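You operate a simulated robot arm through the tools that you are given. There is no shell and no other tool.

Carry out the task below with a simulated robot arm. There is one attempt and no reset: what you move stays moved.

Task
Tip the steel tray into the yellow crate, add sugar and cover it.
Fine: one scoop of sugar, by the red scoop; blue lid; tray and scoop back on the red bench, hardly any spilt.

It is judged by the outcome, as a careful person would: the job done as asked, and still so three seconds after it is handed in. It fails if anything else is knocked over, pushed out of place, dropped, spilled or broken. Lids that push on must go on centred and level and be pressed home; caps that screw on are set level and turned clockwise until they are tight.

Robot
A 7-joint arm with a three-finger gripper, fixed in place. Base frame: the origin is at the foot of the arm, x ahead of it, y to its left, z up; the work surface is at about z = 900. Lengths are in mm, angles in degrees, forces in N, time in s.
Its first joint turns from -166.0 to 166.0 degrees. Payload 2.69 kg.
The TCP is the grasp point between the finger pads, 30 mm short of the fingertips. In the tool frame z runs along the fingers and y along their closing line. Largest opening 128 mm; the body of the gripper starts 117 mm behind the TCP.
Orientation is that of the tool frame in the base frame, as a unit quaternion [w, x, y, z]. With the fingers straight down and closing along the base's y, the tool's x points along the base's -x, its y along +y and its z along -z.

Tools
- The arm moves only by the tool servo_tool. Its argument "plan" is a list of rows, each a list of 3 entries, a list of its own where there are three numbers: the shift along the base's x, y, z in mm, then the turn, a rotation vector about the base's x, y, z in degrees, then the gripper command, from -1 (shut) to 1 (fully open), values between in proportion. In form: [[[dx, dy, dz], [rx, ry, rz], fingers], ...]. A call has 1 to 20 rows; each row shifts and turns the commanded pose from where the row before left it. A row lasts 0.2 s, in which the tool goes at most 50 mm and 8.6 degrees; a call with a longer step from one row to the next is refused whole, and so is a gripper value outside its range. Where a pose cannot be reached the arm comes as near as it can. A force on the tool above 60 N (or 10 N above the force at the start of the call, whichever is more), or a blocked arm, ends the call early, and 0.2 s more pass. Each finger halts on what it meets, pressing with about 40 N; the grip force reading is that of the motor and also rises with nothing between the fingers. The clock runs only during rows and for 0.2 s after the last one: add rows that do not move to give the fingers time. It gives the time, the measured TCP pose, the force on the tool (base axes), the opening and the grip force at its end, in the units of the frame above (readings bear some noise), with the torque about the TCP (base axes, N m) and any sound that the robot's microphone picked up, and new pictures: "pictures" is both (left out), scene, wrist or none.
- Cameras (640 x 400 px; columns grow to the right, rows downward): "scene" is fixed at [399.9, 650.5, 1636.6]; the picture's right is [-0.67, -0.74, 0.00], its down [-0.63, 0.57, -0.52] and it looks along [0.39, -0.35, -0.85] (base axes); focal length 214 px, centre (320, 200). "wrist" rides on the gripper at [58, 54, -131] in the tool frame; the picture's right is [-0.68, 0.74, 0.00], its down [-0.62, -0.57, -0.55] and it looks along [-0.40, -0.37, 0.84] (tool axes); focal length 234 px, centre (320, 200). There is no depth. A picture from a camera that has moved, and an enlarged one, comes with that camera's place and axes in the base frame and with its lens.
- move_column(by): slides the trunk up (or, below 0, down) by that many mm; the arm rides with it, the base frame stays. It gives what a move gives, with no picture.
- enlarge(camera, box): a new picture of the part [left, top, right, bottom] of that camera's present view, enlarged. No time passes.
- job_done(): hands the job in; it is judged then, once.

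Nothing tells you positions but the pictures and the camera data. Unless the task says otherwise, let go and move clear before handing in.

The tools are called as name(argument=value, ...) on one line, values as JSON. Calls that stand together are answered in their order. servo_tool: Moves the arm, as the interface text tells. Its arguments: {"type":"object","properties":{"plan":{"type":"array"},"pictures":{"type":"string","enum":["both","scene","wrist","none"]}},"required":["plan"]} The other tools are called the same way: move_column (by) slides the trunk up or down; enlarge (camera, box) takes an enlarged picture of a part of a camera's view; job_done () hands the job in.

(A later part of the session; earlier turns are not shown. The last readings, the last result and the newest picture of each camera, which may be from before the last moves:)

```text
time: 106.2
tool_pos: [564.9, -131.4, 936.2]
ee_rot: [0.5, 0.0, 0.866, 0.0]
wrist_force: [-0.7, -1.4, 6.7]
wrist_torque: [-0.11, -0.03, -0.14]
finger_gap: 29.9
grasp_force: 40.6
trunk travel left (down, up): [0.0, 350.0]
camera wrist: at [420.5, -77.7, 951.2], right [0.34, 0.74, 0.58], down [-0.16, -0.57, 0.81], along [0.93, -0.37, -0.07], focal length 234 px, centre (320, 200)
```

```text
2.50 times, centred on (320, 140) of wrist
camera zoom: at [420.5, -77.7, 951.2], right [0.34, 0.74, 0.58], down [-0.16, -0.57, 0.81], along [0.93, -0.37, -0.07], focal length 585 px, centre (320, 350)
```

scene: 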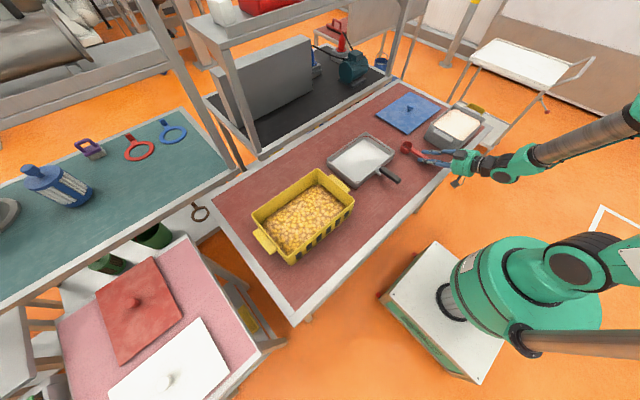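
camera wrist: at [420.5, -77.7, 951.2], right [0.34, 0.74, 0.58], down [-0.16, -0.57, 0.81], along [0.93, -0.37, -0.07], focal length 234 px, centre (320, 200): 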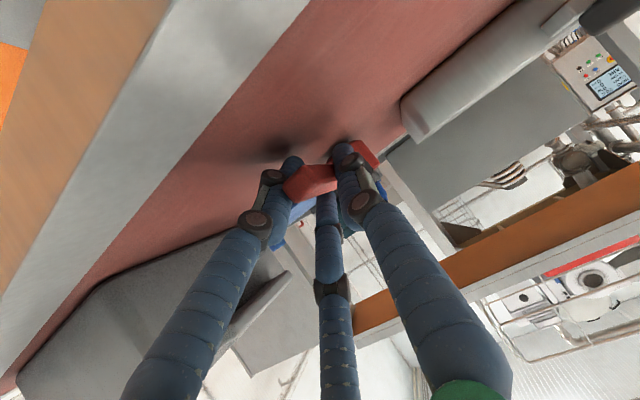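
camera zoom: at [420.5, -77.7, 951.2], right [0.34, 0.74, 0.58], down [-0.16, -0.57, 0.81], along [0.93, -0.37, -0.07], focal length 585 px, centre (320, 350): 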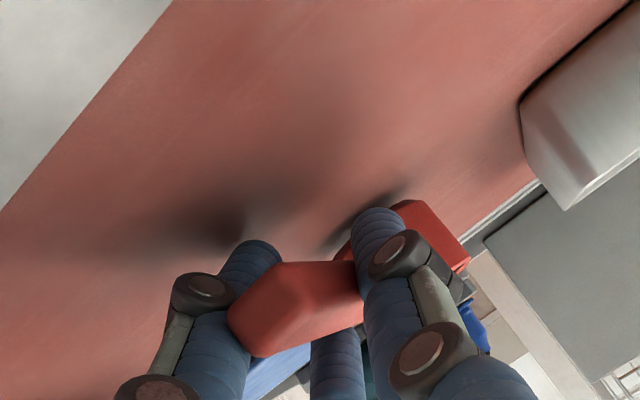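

The contact force matches the one at pick-up (same height within 1 mm), so the scoop is down. Opening gently and lifting away.

servo_tool(plan=[[[0, 0, 0.5], [0, 0, 0], -0.4], [[0, 0, 0], [0, 0, 0], -0.3], [[0, 0, 0], [0, 0, 0], 0], [[0, 0, 0], [0, 0, 0], 0], [[0, 0, 30], [0, 0, 0], 0], [[0, 0, 40], [0, 0, 0], 0], [[0, 0, 45], [0, 0, 0], 0], [[0, 0, 45], [0, 0, 0], 0], [[0, 0, 0], [0, 0, 0], 0]])

enlarge(camera="scene", box=[390, 120, 450, 170])

```text
time: 108.2
tool_pos: [563.2, -129.9, 1096.0]
ee_rot: [0.498, -0.002, 0.867, 0.001]
wrist_force: [-1.5, -0.5, 0.1]
wrist_torque: [0.01, 0.01, 0.02]
finger_gap: 64.0
grasp_force: 0.1
trunk travel left (down, up): [0.0, 350.0]
camera wrist: at [420.4, -76.1, 1111.4], right [0.34, 0.74, 0.58], down [-0.16, -0.57, 0.81], along [0.93, -0.37, -0.07], focal length 234 px, centre (320, 200)
```

scene: 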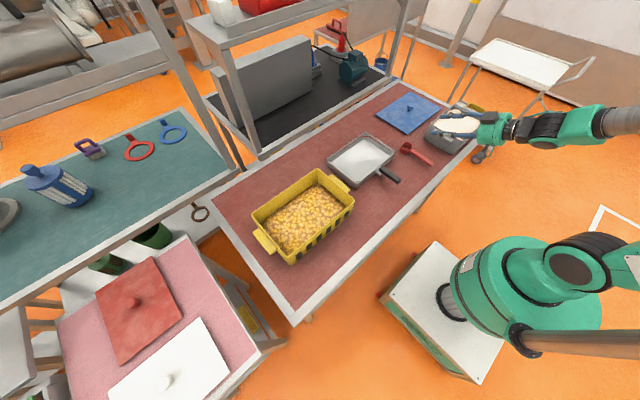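
wrist: 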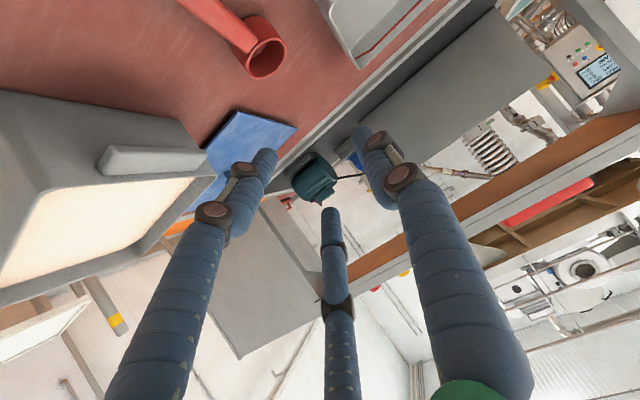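

```text
8.00 times, centred on (420, 145) of scene
camera zoom: at [399.9, 650.5, 1636.6], right [-0.67, -0.74, 0.0], down [-0.63, 0.57, -0.52], along [0.39, -0.35, -0.85], focal length 1716 px, centre (-480, 640)
```

zoom: 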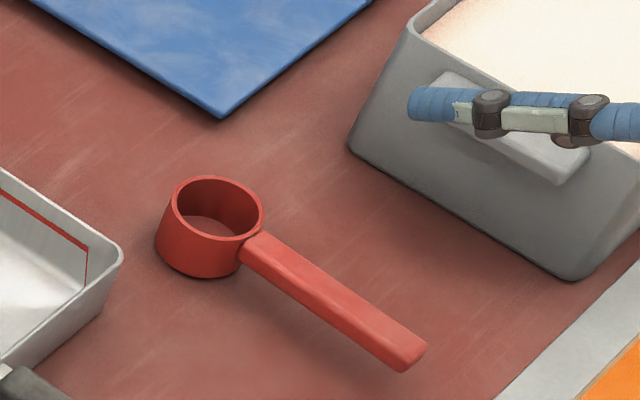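

The scoop stands back on the bench. Now the blue lid: straightening the tool and moving to view it from above.

servo_tool(plan=[[[15, -14, 5], [0, 7.5, 0], 0], [[18, -18, 5], [0, 7.5, 0], 0], [[18, -18, 5], [0, 7.5, 0], 0], [[18, -18, 5], [0, 7.5, 0], 0], [[18, -18, 5], [0, 7.5, 0], 0], [[18, -18, 5], [0, 7.5, 0], 0], [[18, -18, 5], [0, 7.5, 0], 1], [[18, -18, 5], [0, 7.5, 0], 1], [[6, 0, 5], [0, 0, 0], 1], [[0, 0, 0], [0, 0, 0], 1], [[0, 0, 0], [0, 0, 0], 1]])

enlarge(camera="wrist", box=[160, 90, 480, 290])

enlarge(camera="scene", box=[360, 70, 460, 150])

```text
time: 110.5
tool_pos: [682.2, -271.4, 1112.2]
ee_rot: [0.097, -0.003, 0.992, 0.085]
wrist_force: [0.3, 0.1, 0.1]
wrist_torque: [-0.03, -0.02, -0.02]
finger_gap: 128.2
grasp_force: 0.0
out of reach, approached as far as the arm can: row 5, 6, 7, 8
trunk travel left (down, up): [0.0, 350.0]
camera wrist: at [598.6, -240.1, 1236.2], right [0.65, 0.72, 0.25], down [0.51, -0.66, 0.55], along [0.56, -0.23, -0.79], focal length 234 px, centre (320, 200)
```

scene: 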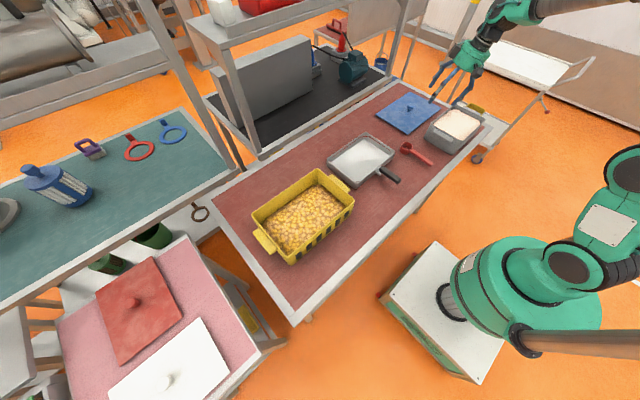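
wrist: 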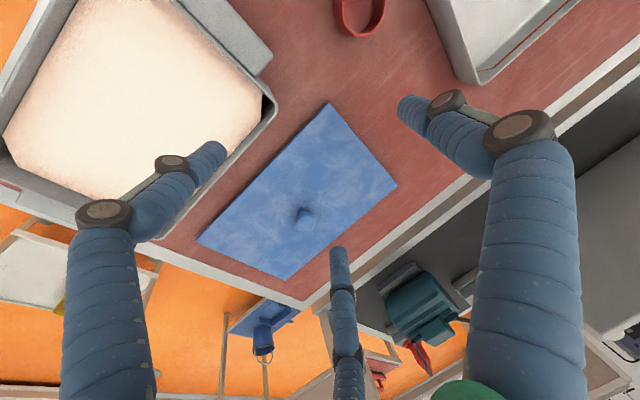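

```text
2.00 times, centred on (320, 190) of wrist
camera zoom: at [598.6, -240.1, 1236.2], right [0.65, 0.72, 0.25], down [0.51, -0.66, 0.55], along [0.56, -0.23, -0.79], focal length 468 px, centre (320, 220)
```

zoom: 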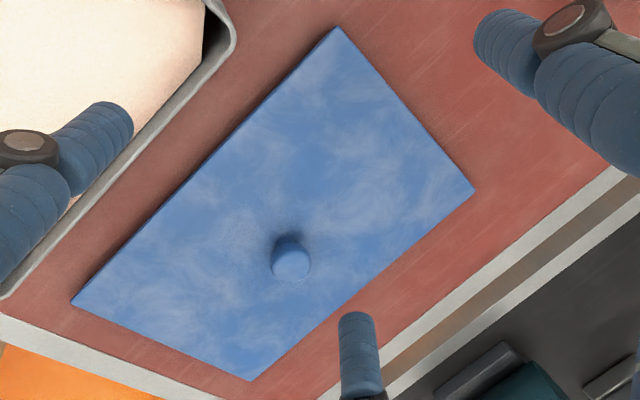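

```text
5.00 times, centred on (410, 110) of scene
camera zoom: at [399.9, 650.5, 1636.6], right [-0.67, -0.74, 0.0], down [-0.63, 0.57, -0.52], along [0.39, -0.35, -0.85], focal length 1072 px, centre (-130, 650)
```

zoom: 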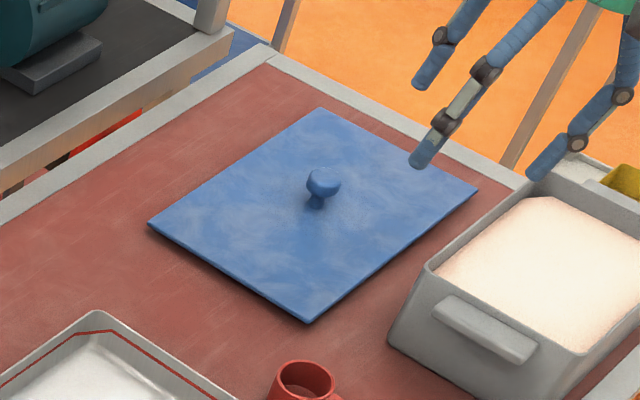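

The low trunk limits a straight-down tool out here, so I'll raise the trunk back to its starting height.

move_column(by=150)

```text
time: 112.3
tool_pos: [682.2, -271.8, 1260.8]
ee_rot: [0.095, -0.002, 0.992, 0.086]
wrist_force: [0.3, 0.4, -0.8]
wrist_torque: [-0.04, -0.01, -0.02]
finger_gap: 128.2
grasp_force: 0.1
trunk travel left (down, up): [-150.0, 200.0]
```

servo_tool(plan=[[[10, 0, -35], [-5, 5.5, 0], 1], [[10, 0, -35], [-4.9, 5.4, 0], 1], [[10, 0, -40], [0, 0, 0], 1], [[0, 0, 0], [0, 0, 0], 1], [[0, 0, 0], [0, 0, 0], 1]])

enlarge(camera="wrist", box=[160, 90, 480, 290])

```text
time: 113.5
tool_pos: [696.7, -271.1, 1156.5]
ee_rot: [0.08, -0.003, 0.993, 0.088]
wrist_force: [-0.8, -0.8, 0.4]
wrist_torque: [0.01, -0.03, -0.05]
finger_gap: 128.0
grasp_force: 0.2
out of reach, approached as far as the arm can: row 1, 2
trunk travel left (down, up): [-150.0, 200.0]
camera wrist: at [616.6, -240.6, 1283.5], right [0.65, 0.72, 0.24], down [0.53, -0.66, 0.53], along [0.54, -0.22, -0.81], focal length 234 px, centre (320, 200)
```

scene: 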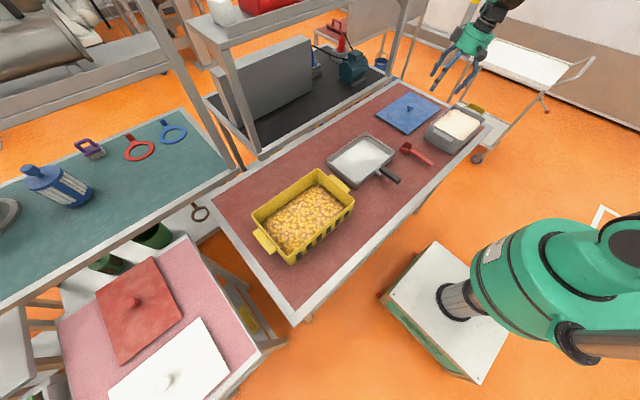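
wrist: 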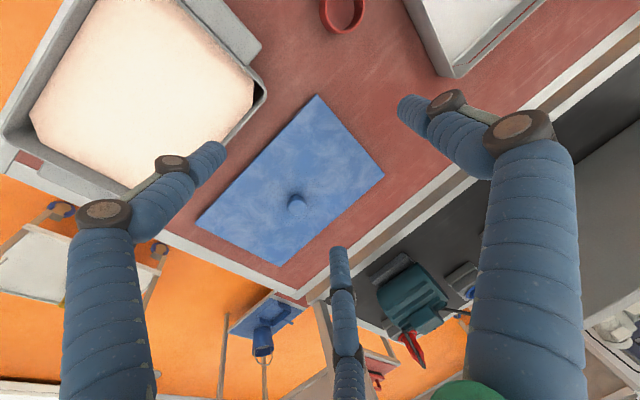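

```text
2.00 times, centred on (320, 190) of wrist
camera zoom: at [616.6, -240.6, 1283.5], right [0.65, 0.72, 0.24], down [0.53, -0.66, 0.53], along [0.54, -0.22, -0.81], focal length 468 px, centre (320, 220)
```

zoom: 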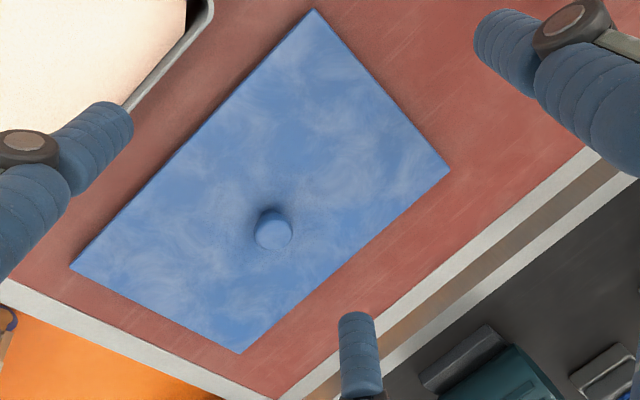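

A joint seems to be at its limit in this configuration. I'll move inward, straighten there, then reach out again.

servo_tool(plan=[[[-10, 35, 10], [0, 0, 0], 1], [[-10, 35, 10], [0, 0, 0], 1], [[-10, 35, 10], [0, 0, 0], 1], [[-10, 35, 10], [0, 0, 0], 1], [[-10, 35, 10], [0, 0, 0], 1], [[0, 0, 0], [-5, 4.5, 0], 1], [[0, 0, 0], [-5, 4.5, 0], 1], [[0, 0, 0], [0, 0, 0], 1]])

```text
time: 115.3
tool_pos: [645.0, -98.6, 1207.1]
ee_rot: [0.081, -0.003, 0.993, 0.088]
wrist_force: [-0.3, 0.6, 0.0]
wrist_torque: [0.09, 0.03, 0.0]
finger_gap: 127.9
grasp_force: 0.1
out of reach, approached as far as the arm can: row 6, 7
trunk travel left (down, up): [-150.0, 200.0]
camera wrist: at [566.5, -66.0, 1334.4], right [0.65, 0.72, 0.24], down [0.53, -0.66, 0.53], along [0.54, -0.22, -0.81], focal length 234 px, centre (320, 200)
```

scene: 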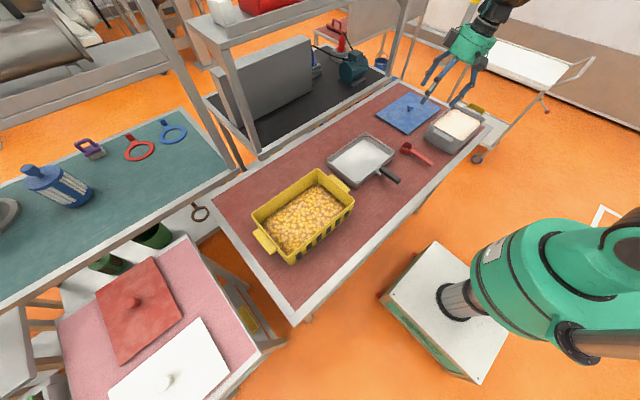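
wrist: 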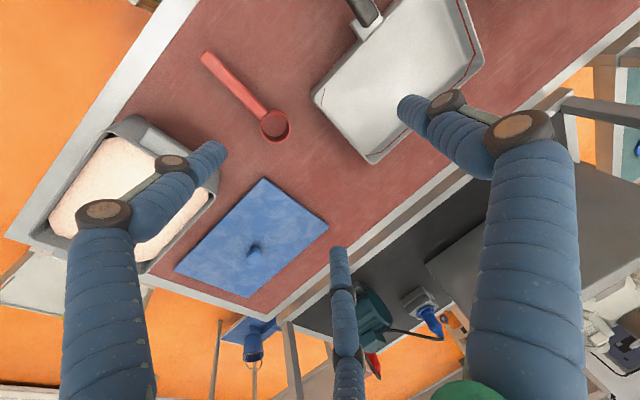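

Trying the two correction axes separately.

servo_tool(plan=[[[0, 0, 0], [0, 3, 0], 1], [[0, 0, 0], [0, 3, 0], 1], [[0, 0, 0], [0, 3, 0], 1], [[0, 0, 0], [0, 0, 0], 1]], pictures="none")

servo_tool(plan=[[[0, 0, 0], [-3, 0, 0], 1], [[0, 0, 0], [-3, 0, 0], 1], [[0, 0, 0], [-3, 0, 0], 1], [[0, 0, 0], [0, 0, 0], 1]], pictures="none")

```text
time: 116.3
tool_pos: [641.4, -92.5, 1189.7]
ee_rot: [0.015, 0.006, 0.993, 0.117]
wrist_force: [0.1, 0.2, -0.6]
wrist_torque: [0.01, 0.01, 0.01]
finger_gap: 127.9
grasp_force: 0.1
out of reach, approached as far as the arm can: row 1, 2, 3
trunk travel left (down, up): [-150.0, 200.0]
```

```text
time: 117.3
tool_pos: [641.4, -90.5, 1189.8]
ee_rot: [0.016, 0.006, 0.993, 0.118]
wrist_force: [0.5, -0.3, -0.2]
wrist_torque: [0.02, -0.01, -0.02]
finger_gap: 127.9
grasp_force: 0.1
out of reach, approached as far as the arm can: row 1, 2, 3
trunk travel left (down, up): [-150.0, 200.0]
```

servo_tool(plan=[[[0, 0, 5], [0, -8, 0], 1], [[0, 0, 5], [0, -8, 0], 1], [[0, 0, 5], [0, -8, 0], 1], [[0, 0, 0], [0, -8, 0], 1], [[0, 0, 0], [0, -8, 0], 1], [[0, 0, 0], [0, 0, 0], 1]])

```text
time: 118.7
tool_pos: [641.4, -92.4, 1203.4]
ee_rot: [0.354, -0.035, 0.928, 0.111]
wrist_force: [-0.4, 0.5, 0.4]
wrist_torque: [-0.02, -0.01, 0.01]
finger_gap: 127.8
grasp_force: 0.0
trunk travel left (down, up): [-150.0, 200.0]
camera wrist: at [504.6, -68.7, 1269.7], right [0.4, 0.71, 0.58], down [0.19, -0.69, 0.7], along [0.9, -0.17, -0.4], focal length 234 px, centre (320, 200)
```

scene: 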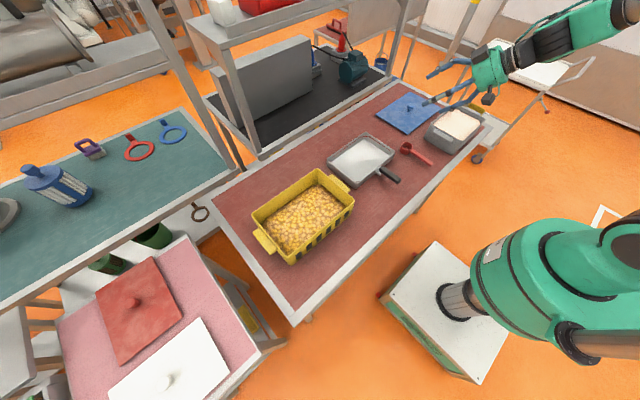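
wrist: 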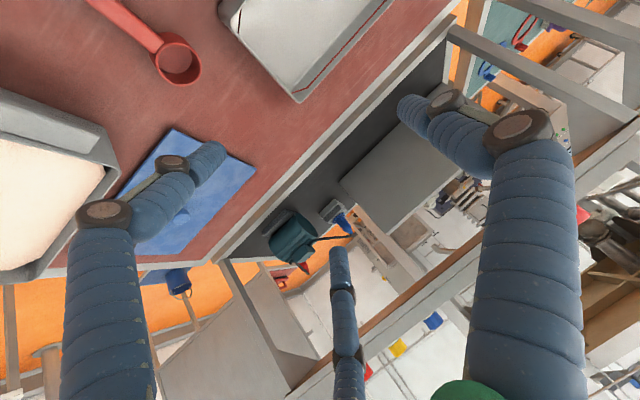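

servo_tool(plan=[[[0, 0, 0], [-5.2, 0, -4.1], 1], [[0, 0, 0], [-5.3, 0, -4.1], 1], [[0, 0, 0], [0, 0, 0], 1]], pictures="none")

servo_tool(plan=[[[-4, 3, 0], [0, 5, 0], 1], [[-4, 3, 0], [0, 5, 0], 1], [[-4, 3, 0], [0, 5, 0], 1], [[-4, 3, 0], [0, 5, 0], 1], [[-4, 3, 0], [0, 5, 0], 1], [[-4, 3, 0], [0, 5, 0], 1], [[-4, 3, 0], [0, 5, 0], 1], [[-4, 3, 0], [0, 5, 0], 1], [[0, 0, 0], [0, 0, 0], 1]])

```text
time: 119.5
tool_pos: [642.7, -90.6, 1204.0]
ee_rot: [0.357, -0.001, 0.934, 0.0]
wrist_force: [0.2, 0.7, -0.3]
wrist_torque: [-0.06, -0.01, -0.03]
finger_gap: 128.3
grasp_force: 0.0
trunk travel left (down, up): [-150.0, 200.0]
```

```text
time: 121.5
tool_pos: [631.1, -83.9, 1204.6]
ee_rot: [0.252, -0.001, 0.968, 0.002]
wrist_force: [-0.8, -0.2, 0.0]
wrist_torque: [0.01, 0.0, 0.03]
finger_gap: 128.0
grasp_force: 0.1
out of reach, approached as far as the arm can: row 4, 5, 6, 7, 8
trunk travel left (down, up): [-150.0, 200.0]
camera wrist: at [516.3, -30.8, 1289.6], right [0.59, 0.74, 0.33], down [0.27, -0.57, 0.78], along [0.76, -0.37, -0.53], focal length 234 px, centre (320, 200)
```

scene: 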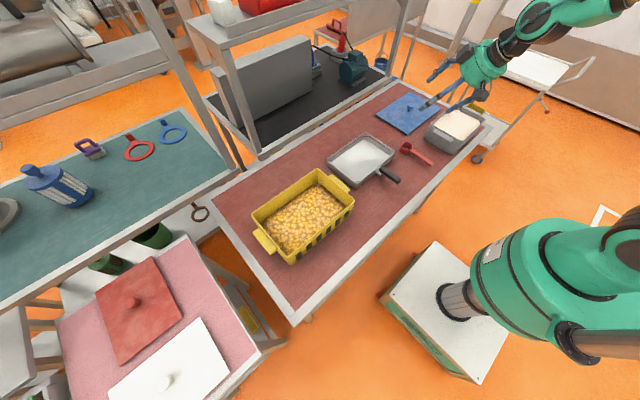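
wrist: 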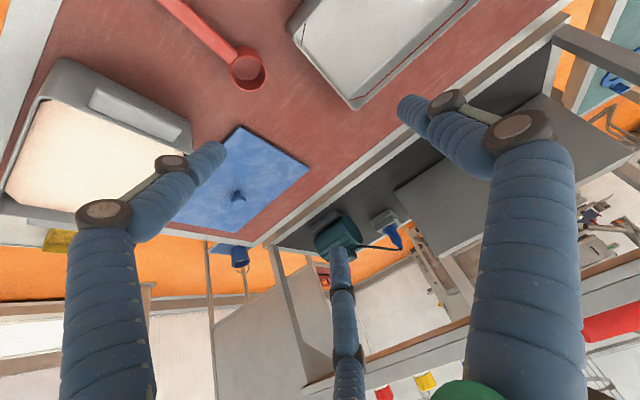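

The wrist configuration drifted during my yaw rehearsal loop, which went out one way and back another. I'll run that loop in reverse, high up and empty-handed, to restore the original arm configuration.

servo_tool(plan=[[[-17, -12, 0], [0, -8, 0], 1], [[-17, -12, 0], [0, -8, 0], 1], [[-17, -12, 0], [0, -8, 0], 1], [[-16, -10, 0], [0, -7, 0], 1], [[0, 0, 0], [0, 0, 0], 1]], pictures="none")

servo_tool(plan=[[[0, -20, 10], [0, 0, -8], 1], [[2, -19, 10], [0, 0, -8.2], 1], [[2, -19, 10], [0, 0, -8.2], 1], [[2, -19, 10], [0, 0, -8.2], 1], [[2, -19, 0], [0, 0, -8.2], 1], [[2, -19, 0], [0, 0, -8.2], 1], [[2, -19, 0], [0, 0, -8.2], 1], [[2, -19, 0], [0, 0, -8.2], 1], [[2, -19, 0], [0, 0, -8.2], 1], [[2, -19, 0], [0, 0, -8.2], 1], [[2, -15, 0], [0, 0, -8.2], 1], [[0, 0, 0], [0, 0, 0], 1]], pictures="none")

servo_tool(plan=[[[0, 0, 0], [7.5, 0, 0], 1], [[0, 0, 0], [7.5, 0, 0], 1], [[0, 6, 10], [7.5, 0, 0], 1], [[0, 6, 10], [7.5, 0, 0], 1], [[0, 6, 10], [7.5, 0, 0], 1], [[0, 6, 10], [7.5, 0, 0], 1], [[0, 6, 10], [7.5, 0, 0], 1], [[0, 6, 10], [7.5, 0, 0], 1], [[0, 0, 0], [0, 0, 0], 1]], pictures="scene")

```text
time: 122.7
tool_pos: [577.0, -116.6, 1202.8]
ee_rot: [0.471, -0.005, 0.882, 0.009]
wrist_force: [1.9, 0.0, -0.1]
wrist_torque: [0.04, 0.01, 0.03]
finger_gap: 128.0
grasp_force: 0.0
out of reach, approached as far as the arm can: row 2, 3
trunk travel left (down, up): [-150.0, 200.0]
```

```text
time: 125.3
tool_pos: [597.5, -321.7, 1244.7]
ee_rot: [0.339, 0.621, 0.626, -0.328]
wrist_force: [0.1, 0.7, -0.7]
wrist_torque: [-0.04, 0.06, -0.05]
finger_gap: 128.0
grasp_force: 0.0
trunk travel left (down, up): [-150.0, 200.0]
```

```text
time: 127.3
tool_pos: [597.1, -285.2, 1305.3]
ee_rot: [-0.016, 0.706, 0.708, 0.031]
wrist_force: [-0.2, -0.2, -0.3]
wrist_torque: [0.09, -0.01, 0.0]
finger_gap: 128.0
grasp_force: 0.0
trunk travel left (down, up): [-150.0, 200.0]
```

scene: 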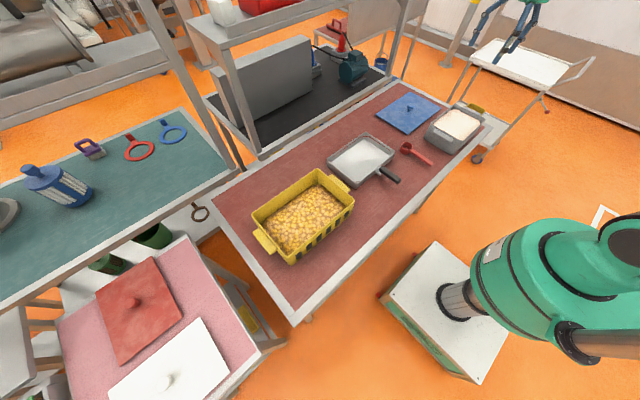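

Straight down at yaw -90 works. Now yawing back to 0 while vertical.

servo_tool(plan=[[[0, 5, 0], [0, 0, 8.2], 1], [[0, 5, 0], [0, 0, 8.2], 1], [[0, 5, 0], [0, 0, 8.2], 1], [[0, 5, 0], [0, 0, 8.2], 1], [[0, 5, 0], [0, 0, 8.2], 1], [[0, 5, 0], [0, 0, 8.2], 1], [[0, 5, 0], [0, 0, 8.2], 1], [[0, 5, 0], [0, 0, 8.2], 1], [[0, 5, 0], [0, 0, 8.2], 1], [[0, 5, 0], [0, 0, 8.2], 1], [[0, 5, 0], [0, 0, 8], 1], [[0, 0, 0], [0, 0, 0], 1]], pictures="scene")

```text
time: 129.9
tool_pos: [596.1, -230.5, 1303.6]
ee_rot: [-0.032, -0.001, 0.999, 0.01]
wrist_force: [-0.8, 0.5, -0.9]
wrist_torque: [0.01, -0.01, -0.04]
finger_gap: 127.8
grasp_force: 0.0
trunk travel left (down, up): [-150.0, 200.0]
```

scene: 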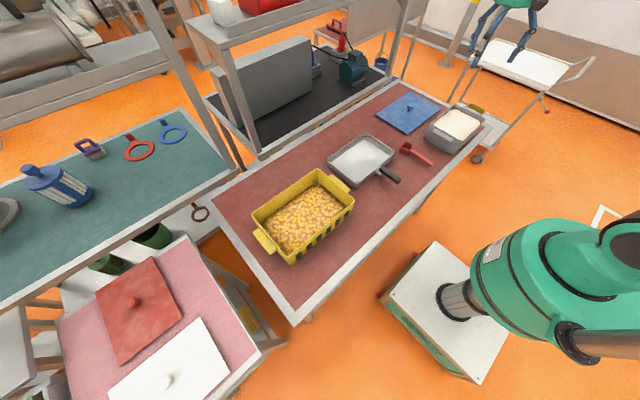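

The configuration is restored and the tool points straight down at yaw 0. Moving out to view the lid.

servo_tool(plan=[[[23, -8, -30], [-0.6, -1.9, 0], 1], [[23, -8, -30], [-0.5, -1.8, 0], 1], [[23, -8, -30], [0, 0, 0], 1], [[23, -8, -30], [0, 0, 0], 1], [[24, -8, -33], [0, 0, 0], 1], [[0, 0, 0], [0, 0, 0], 1]])

enlarge(camera="wrist", box=[160, 90, 480, 290])

```text
time: 131.3
tool_pos: [712.3, -271.2, 1151.8]
ee_rot: [-0.001, 0.0, 1.0, 0.001]
wrist_force: [1.1, -0.1, -0.8]
wrist_torque: [0.04, 0.05, -0.01]
finger_gap: 127.9
grasp_force: 0.0
trunk travel left (down, up): [-150.0, 200.0]
camera wrist: at [653.6, -217.1, 1282.3], right [0.68, 0.74, 0.0], down [0.62, -0.57, 0.55], along [0.4, -0.37, -0.84], focal length 234 px, centre (320, 200)
```

scene: 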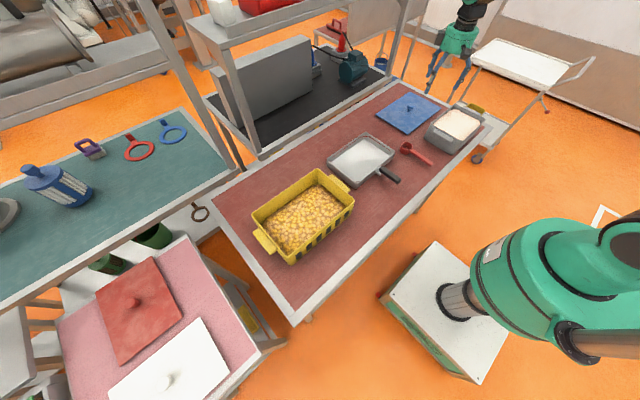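
wrist: 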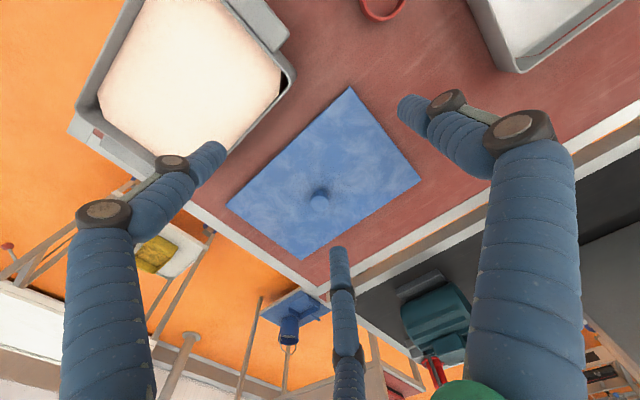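

```text
2.00 times, centred on (320, 190) of wrist
camera zoom: at [653.6, -217.1, 1282.3], right [0.68, 0.74, 0.0], down [0.62, -0.57, 0.55], along [0.4, -0.37, -0.84], focal length 468 px, centre (320, 220)
```

zoom: 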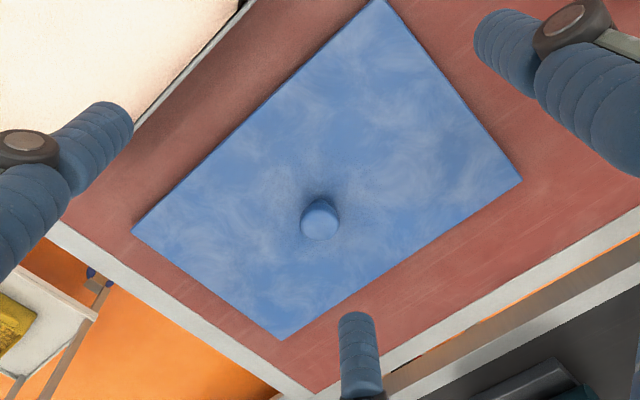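

The lid measures about 204 × 306 mm, centred near (823, -374), with its knob top at z≈940. Before picking it up I want a precise look at the crate rim from above.

servo_tool(plan=[[[-7, 47, 3], [0, 0, 0], 1], [[-7, 47, 3], [0, 0, 0], 1], [[-7, 47, 3], [0, 0, 0], 1], [[-7, 47, 3], [0, 0, 0], 1], [[-7, 47, 3], [0, 0, 0], 1], [[-7, 47, 3], [0, 0, 0], 1], [[-7, 47, 3], [0, 0, 0], 1], [[-7, 47, 3], [0, 0, 0], 1], [[-7, 47, 3], [0, 0, 0], 1], [[-7, 47, 3], [0, 0, 0], 1], [[-7, 47, 0], [0, 0, 0], 1], [[-7, 47, 0], [0, 0, 0], 1], [[-7, 47, 0], [0, 0, 0], 1], [[-7, 47, 0], [0, 0, 0], 1], [[-7, 47, 0], [0, 0, 0], 1], [[-7, 47, 0], [0, 0, 0], 1], [[-7, 47, 0], [0, 0, 0], 1], [[0, 0, 0], [0, 0, 0], 1]])

enlarge(camera="wrist", box=[160, 60, 480, 260])

enlarge(camera="scene", box=[230, 150, 380, 280])

```text
time: 135.1
tool_pos: [591.1, 529.4, 1181.3]
ee_rot: [0.0, -0.001, 1.0, 0.001]
wrist_force: [0.4, 0.4, -0.5]
wrist_torque: [-0.06, -0.01, 0.01]
finger_gap: 128.1
grasp_force: 0.0
trunk travel left (down, up): [-150.0, 200.0]
camera wrist: at [533.4, 583.6, 1313.4], right [0.68, 0.74, 0.0], down [0.62, -0.57, 0.55], along [0.4, -0.37, -0.84], focal length 234 px, centre (320, 200)
```

scene: 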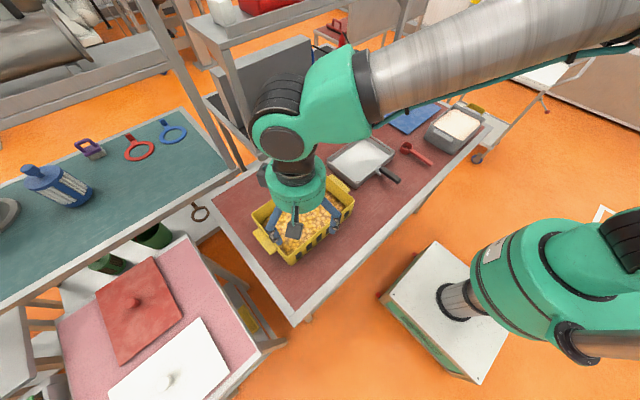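
wrist: 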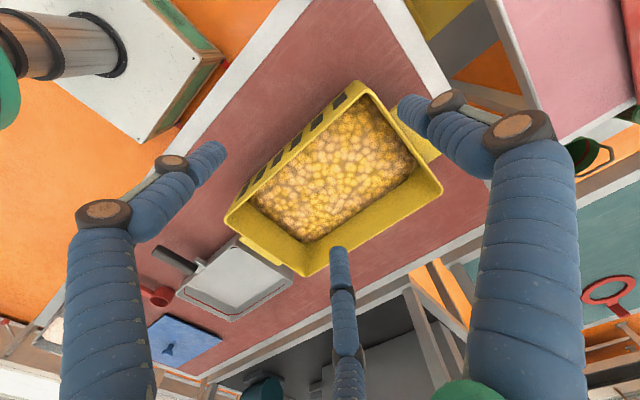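

```text
2.00 times, centred on (320, 160) of wrist
camera zoom: at [533.4, 583.6, 1313.4], right [0.68, 0.74, 0.0], down [0.62, -0.57, 0.55], along [0.4, -0.37, -0.84], focal length 468 px, centre (320, 280)
```

zoom: 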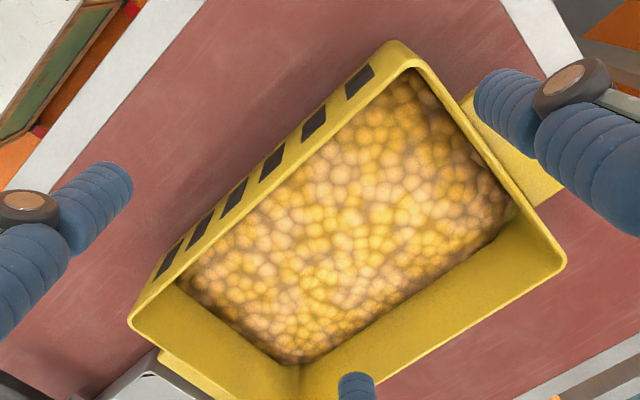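

```text
3.08 times, centred on (305, 215) of scene
camera zoom: at [399.9, 650.5, 1636.6], right [-0.67, -0.74, 0.0], down [-0.63, 0.57, -0.52], along [0.39, -0.35, -0.85], focal length 660 px, centre (366, 154)
```

zoom: 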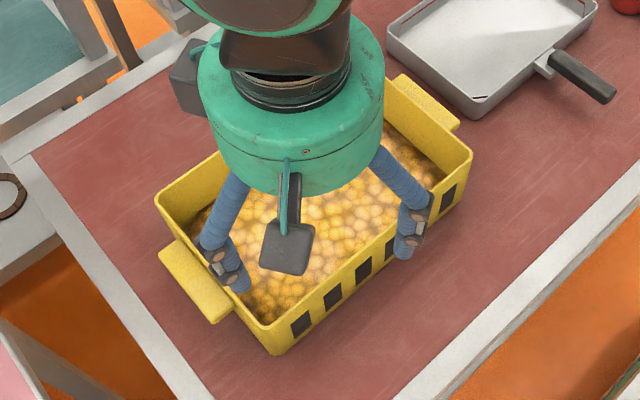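

The rim is near z≈1005–1010, centred near (698, 451). One more view from lower down will pin its height through parallax.

servo_tool(plan=[[[-17, 10, -24], [0, 0, 0], 1], [[-17, 10, -24], [0, 0, 0], 1], [[-17, 11, -24], [0, 0, 0], 1], [[0, 0, 0], [0, 0, 0], 1]])

enlarge(camera="wrist", box=[160, 60, 480, 260])

enlarge(camera="wrist", box=[200, 200, 440, 350])

```text
time: 136.1
tool_pos: [541.3, 559.8, 1109.5]
ee_rot: [0.0, -0.001, 1.0, 0.0]
wrist_force: [0.2, 0.7, 0.1]
wrist_torque: [-0.03, -0.01, -0.02]
finger_gap: 128.0
grasp_force: 0.0
trunk travel left (down, up): [-150.0, 200.0]
camera wrist: at [482.4, 613.8, 1240.5], right [0.68, 0.74, 0.0], down [0.62, -0.57, 0.55], along [0.4, -0.37, -0.84], focal length 234 px, centre (320, 200)
```

scene: 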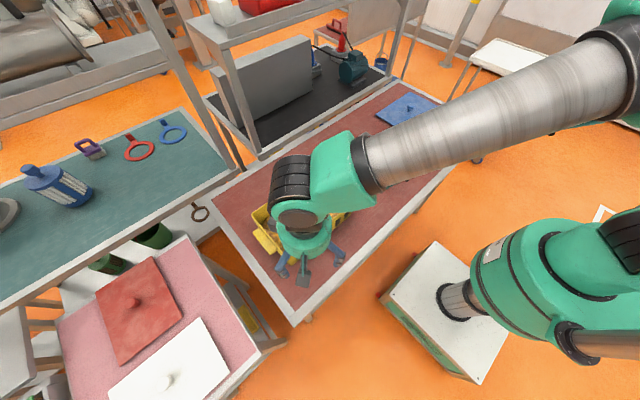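
wrist: 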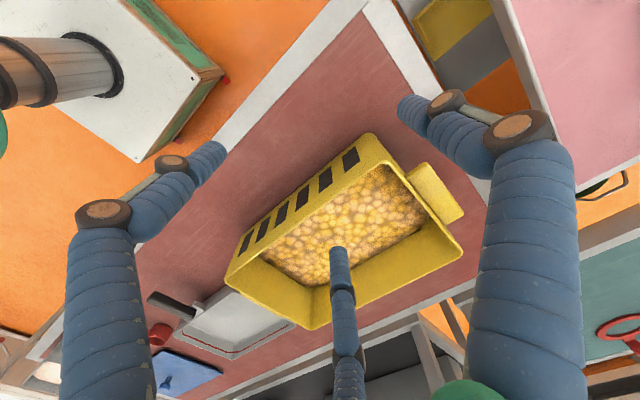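

```text
2.00 times, centred on (320, 160) of wrist
camera zoom: at [482.4, 613.8, 1240.5], right [0.68, 0.74, 0.0], down [0.62, -0.57, 0.55], along [0.4, -0.37, -0.84], focal length 468 px, centre (320, 280)
```

zoom: 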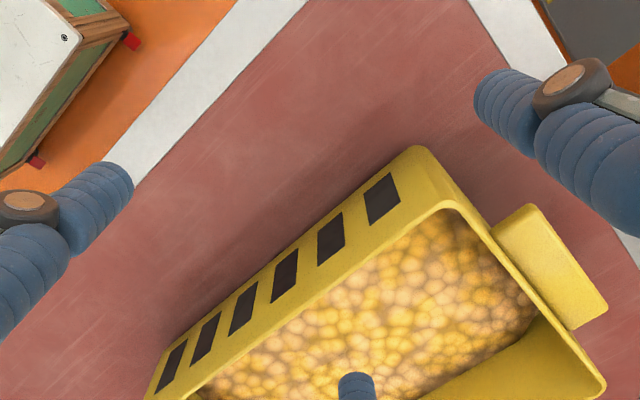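

```text
2.67 times, centred on (320, 275) of wrist
camera zoom: at [482.4, 613.8, 1240.5], right [0.68, 0.74, 0.0], down [0.62, -0.57, 0.55], along [0.4, -0.37, -0.84], focal length 624 px, centre (320, 0)
```

zoom: 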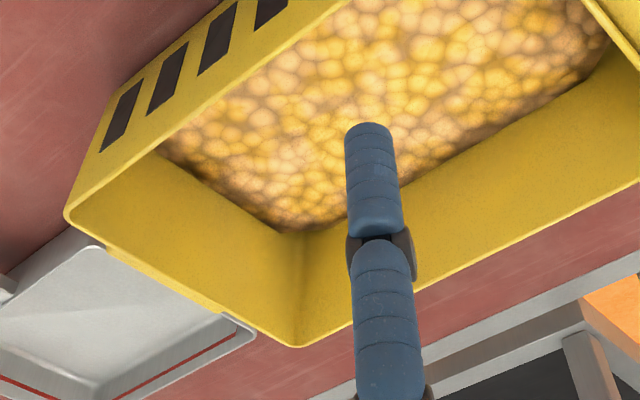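

The rim is at z≈1007: x 604–796, y 303–598, square to the axes with its centre at (700, 450.5). Now back to the lid.

servo_tool(plan=[[[0, 0, 40], [0, 0, 0], 1], [[14.8, -46.7, 3], [0, 0, 0], 1], [[14.8, -46.7, 3], [0, 0, 0], 1], [[14.8, -46.7, 3], [0, 0, 0], 1], [[14.8, -46.7, 3], [0, 0, 0], 1], [[14.8, -46.7, 0], [0, 0, 0], 1], [[14.8, -46.7, 0], [0, 0, 0], 1], [[14.8, -46.7, 0], [0, 0, 0], 1], [[14.8, -46.7, 0], [0, 0, 0], 1], [[14.8, -46.7, 0], [0, 0, 0], 1], [[14.8, -46.7, 0], [0, 0, 0], 1], [[14.8, -46.7, 0], [0, 0, 0], 1], [[14.8, -46.7, 0], [0, 0, 0], 1], [[14.8, -46.7, 0], [0, 0, 0], 1], [[14.8, -46.7, 0], [0, 0, 0], 1], [[14.8, -46.7, 0], [0, 0, 0], 1], [[14.8, -46.7, 0], [0, 0, 0], 1], [[14.8, -46.7, 0], [0, 0, 0], 1], [[14.8, -46.7, 0], [0, 0, 0], 1], [[14.8, -46.7, 0], [0, 0, 0], 1]], pictures="none")

servo_tool(plan=[[[0, -23, -25], [0, 0, 0], 0.5], [[0, -22, -40], [0, 0, 0], 0.2], [[0, 0, -45], [0, 0, 0], 0.2], [[0, 0, 0], [0, 0, 0], 0.2]])

enlarge(camera="wrist", box=[200, 110, 440, 260])

enlarge(camera="scene", box=[360, 60, 460, 140])

```text
time: 140.3
tool_pos: [823.5, -328.5, 1161.2]
ee_rot: [0.0, -0.001, 1.0, 0.001]
wrist_force: [0.1, 0.9, -0.5]
wrist_torque: [-0.03, -0.04, 0.0]
finger_gap: 127.7
grasp_force: 0.0
trunk travel left (down, up): [-150.0, 200.0]
```

```text
time: 141.3
tool_pos: [824.5, -374.3, 1052.2]
ee_rot: [0.0, -0.001, 1.0, 0.001]
wrist_force: [0.7, -0.3, 0.3]
wrist_torque: [-0.01, 0.05, 0.04]
finger_gap: 76.8
grasp_force: 0.1
trunk travel left (down, up): [-150.0, 200.0]
camera wrist: at [765.1, -320.6, 1182.2], right [0.68, 0.74, 0.0], down [0.62, -0.57, 0.55], along [0.4, -0.37, -0.84], focal length 234 px, centre (320, 200)
```

scene: 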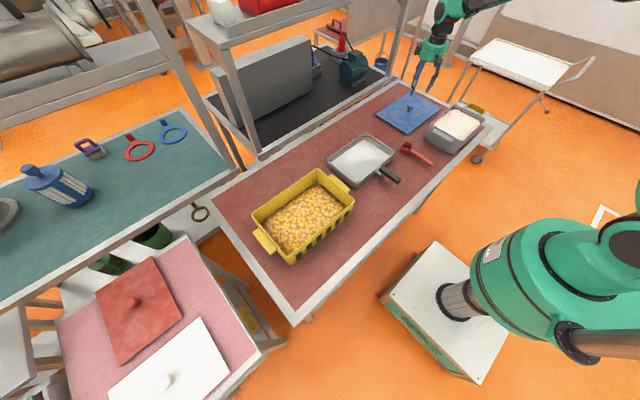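
wrist: 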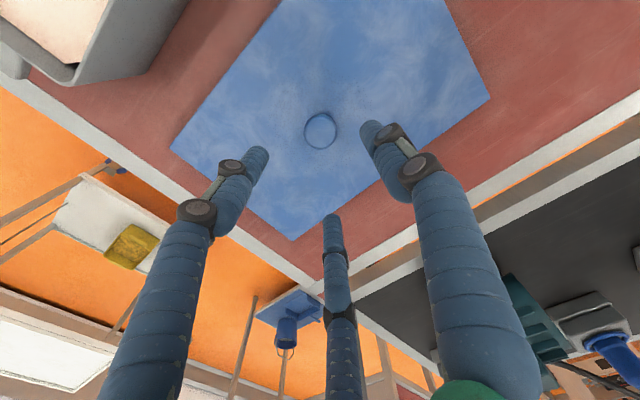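

```text
2.67 times, centred on (320, 185) of wrist
camera zoom: at [765.1, -320.6, 1182.2], right [0.68, 0.74, 0.0], down [0.62, -0.57, 0.55], along [0.4, -0.37, -0.84], focal length 624 px, centre (320, 240)
```

zoom: 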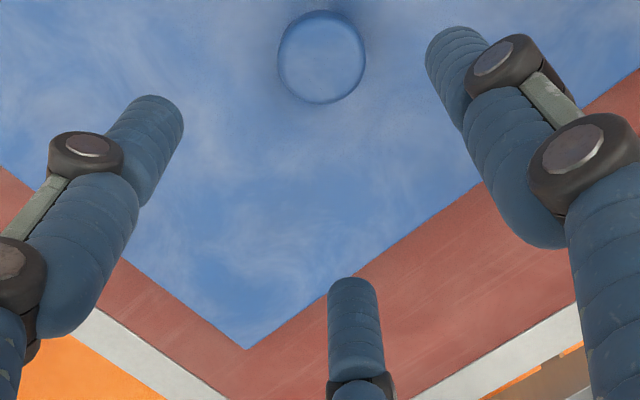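

```text
5.00 times, centred on (410, 100) of scene
camera zoom: at [399.9, 650.5, 1636.6], right [-0.67, -0.74, 0.0], down [-0.63, 0.57, -0.52], along [0.39, -0.35, -0.85], focal length 1072 px, centre (-130, 700)
```

zoom: 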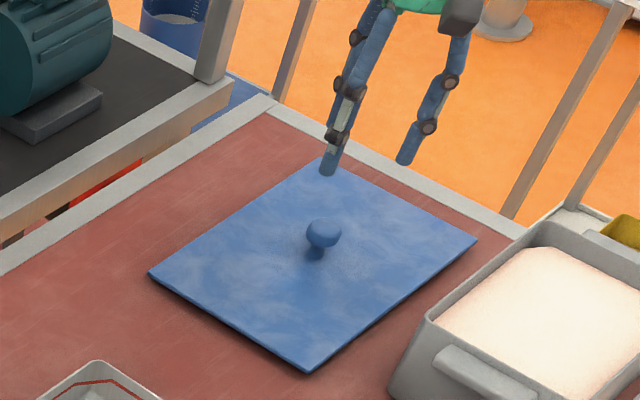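

The knob cap is about 34 mm wide and centred near (821, -371.5). Centring and descending onto it.

servo_tool(plan=[[[-2.5, 2, -40], [0, 0, 0], 0.2], [[0, 0, -40], [0, 0, 0], 0], [[0, 0, -20], [0, 0, 0], 0], [[0, 0, -8], [0, 0, 0], 0], [[0, 0, 0], [0, 0, 0], 0]])

enlarge(camera="wrist", box=[200, 110, 440, 260])

enlarge(camera="scene", box=[380, 80, 440, 130])

```text
time: 142.5
tool_pos: [820.0, -370.9, 944.8]
ee_rot: [0.001, -0.001, 1.0, 0.0]
wrist_force: [-0.5, 0.5, 7.7]
wrist_torque: [-0.17, 0.1, -0.05]
finger_gap: 64.0
grasp_force: 0.0
trunk travel left (down, up): [-150.0, 200.0]
camera wrist: at [762.3, -317.3, 1075.5], right [0.68, 0.74, 0.0], down [0.62, -0.57, 0.55], along [0.41, -0.37, -0.84], focal length 234 px, centre (320, 200)
```

scene: 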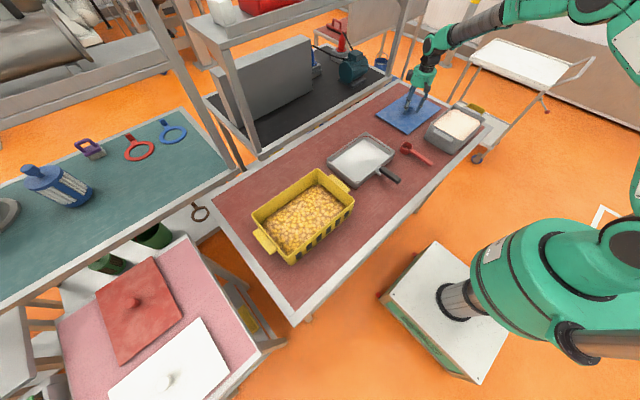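
wrist: 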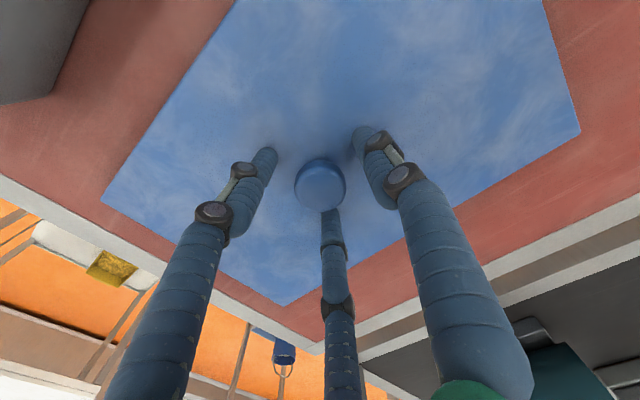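

```text
2.67 times, centred on (320, 185) of wrist
camera zoom: at [762.3, -317.3, 1075.5], right [0.68, 0.74, 0.0], down [0.62, -0.57, 0.55], along [0.41, -0.37, -0.84], focal length 624 px, centre (320, 240)
```

zoom: 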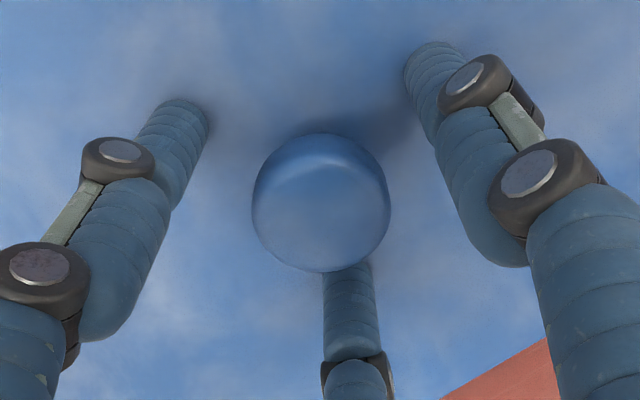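

```text
8.00 times, centred on (410, 105) of scene
camera zoom: at [399.9, 650.5, 1636.6], right [-0.67, -0.74, 0.0], down [-0.63, 0.57, -0.52], along [0.39, -0.35, -0.85], focal length 1716 px, centre (-400, 960)
```

zoom: 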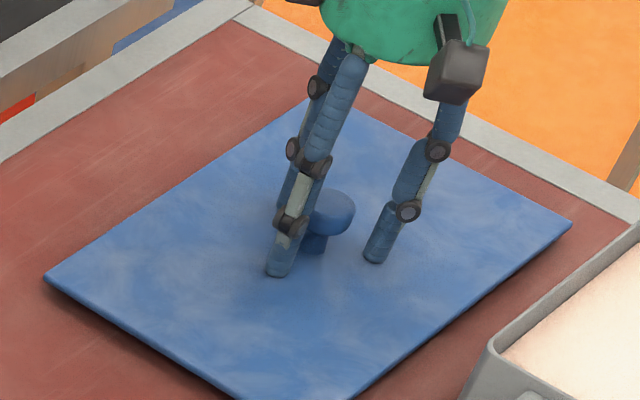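

The fingertips touch the lid surface at TCP z≈945, so the lid top is at about 915. Raising 2 mm and gripping the knob.

servo_tool(plan=[[[0, 0, 2.5], [0, 0, 0], 0], [[0, 0, 0], [0, 0, 0], -0.3], [[0, 0, 0], [0, 0, 0], -0.6], [[0, 0, 0], [0, 0, 0], -1], [[0, 0, 0], [0, 0, 0], -1], [[0, 0, 0], [0, 0, 0], -1]])

enlarge(camera="wrist", box=[200, 110, 440, 260])

enlarge(camera="scene", box=[380, 80, 440, 130])

```text
time: 143.9
tool_pos: [821.2, -370.7, 945.9]
ee_rot: [0.001, 0.0, 1.0, 0.002]
wrist_force: [0.2, -0.1, -0.1]
wrist_torque: [0.03, -0.01, -0.01]
finger_gap: 31.2
grasp_force: 40.3
trunk travel left (down, up): [-150.0, 200.0]
camera wrist: at [762.1, -317.4, 1077.3], right [0.68, 0.74, 0.0], down [0.62, -0.57, 0.55], along [0.4, -0.37, -0.84], focal length 234 px, centre (320, 200)
```

scene: 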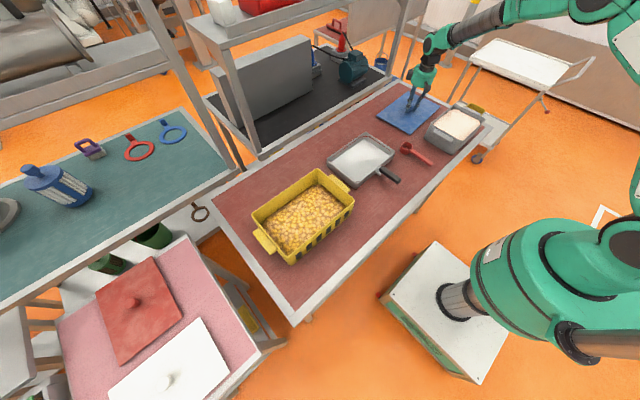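
wrist: 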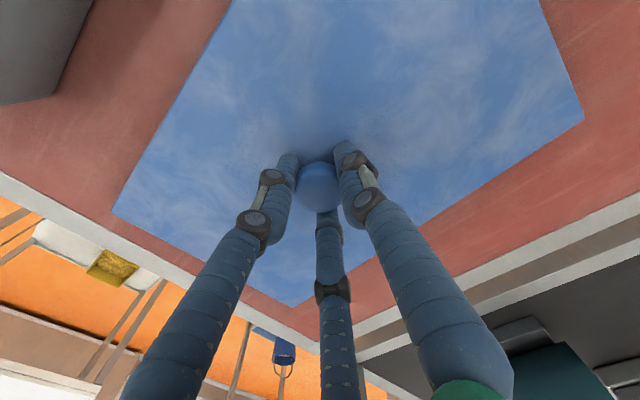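

```text
2.67 times, centred on (320, 185) of wrist
camera zoom: at [762.1, -317.4, 1077.3], right [0.68, 0.74, 0.0], down [0.62, -0.57, 0.55], along [0.4, -0.37, -0.84], focal length 624 px, centre (320, 240)
```

zoom: 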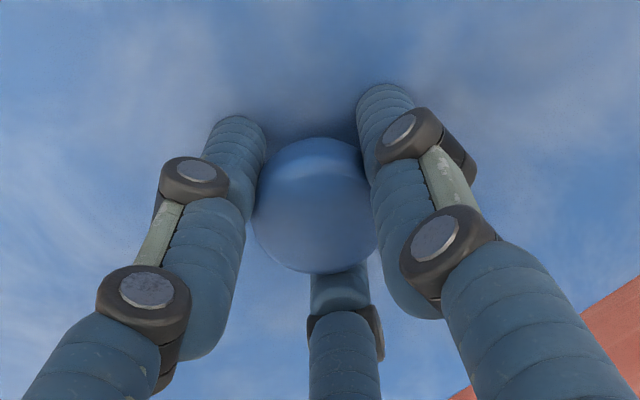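

```text
8.00 times, centred on (410, 105) of scene
camera zoom: at [399.9, 650.5, 1636.6], right [-0.67, -0.74, 0.0], down [-0.63, 0.57, -0.52], along [0.39, -0.35, -0.85], focal length 1716 px, centre (-400, 960)
```

zoom: 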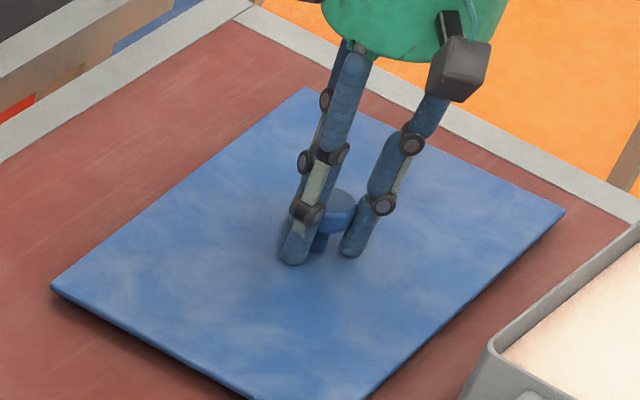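

The knob is gripped, though the lid seems to have turned a touch as the fingers closed. I'll measure its corners.

enlarge(camera="wrist", box=[90, 180, 154, 220])

enlarge(camera="wrist", box=[550, 90, 614, 130])

enlarge(camera="wrist", box=[260, 280, 324, 320])

```text
10.00 times, centred on (122, 200) of wrist
camera zoom: at [762.1, -317.4, 1077.3], right [0.68, 0.74, 0.0], down [0.62, -0.57, 0.55], along [0.4, -0.37, -0.84], focal length 2342 px, centre (2300, 200)
```

zoom: 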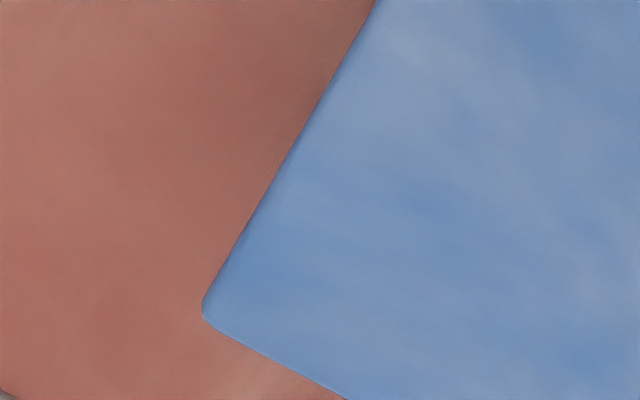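

```text
10.00 times, centred on (582, 110) of wrist
camera zoom: at [762.1, -317.4, 1077.3], right [0.68, 0.74, 0.0], down [0.62, -0.57, 0.55], along [0.4, -0.37, -0.84], focal length 2342 px, centre (-2300, 1100)
```

zoom: 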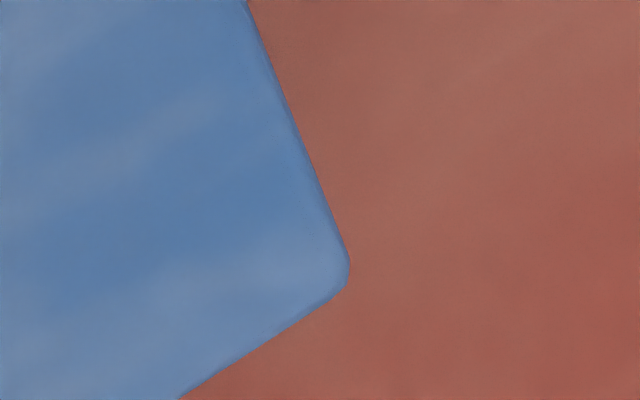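

```text
10.00 times, centred on (292, 300) of wrist
camera zoom: at [762.1, -317.4, 1077.3], right [0.68, 0.74, 0.0], down [0.62, -0.57, 0.55], along [0.4, -0.37, -0.84], focal length 2342 px, centre (600, -800)
```

zoom: 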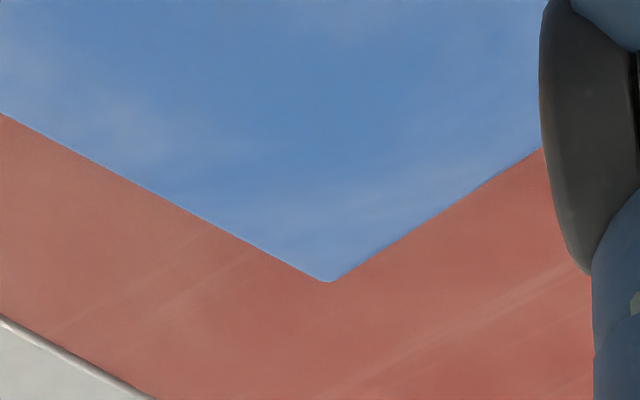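

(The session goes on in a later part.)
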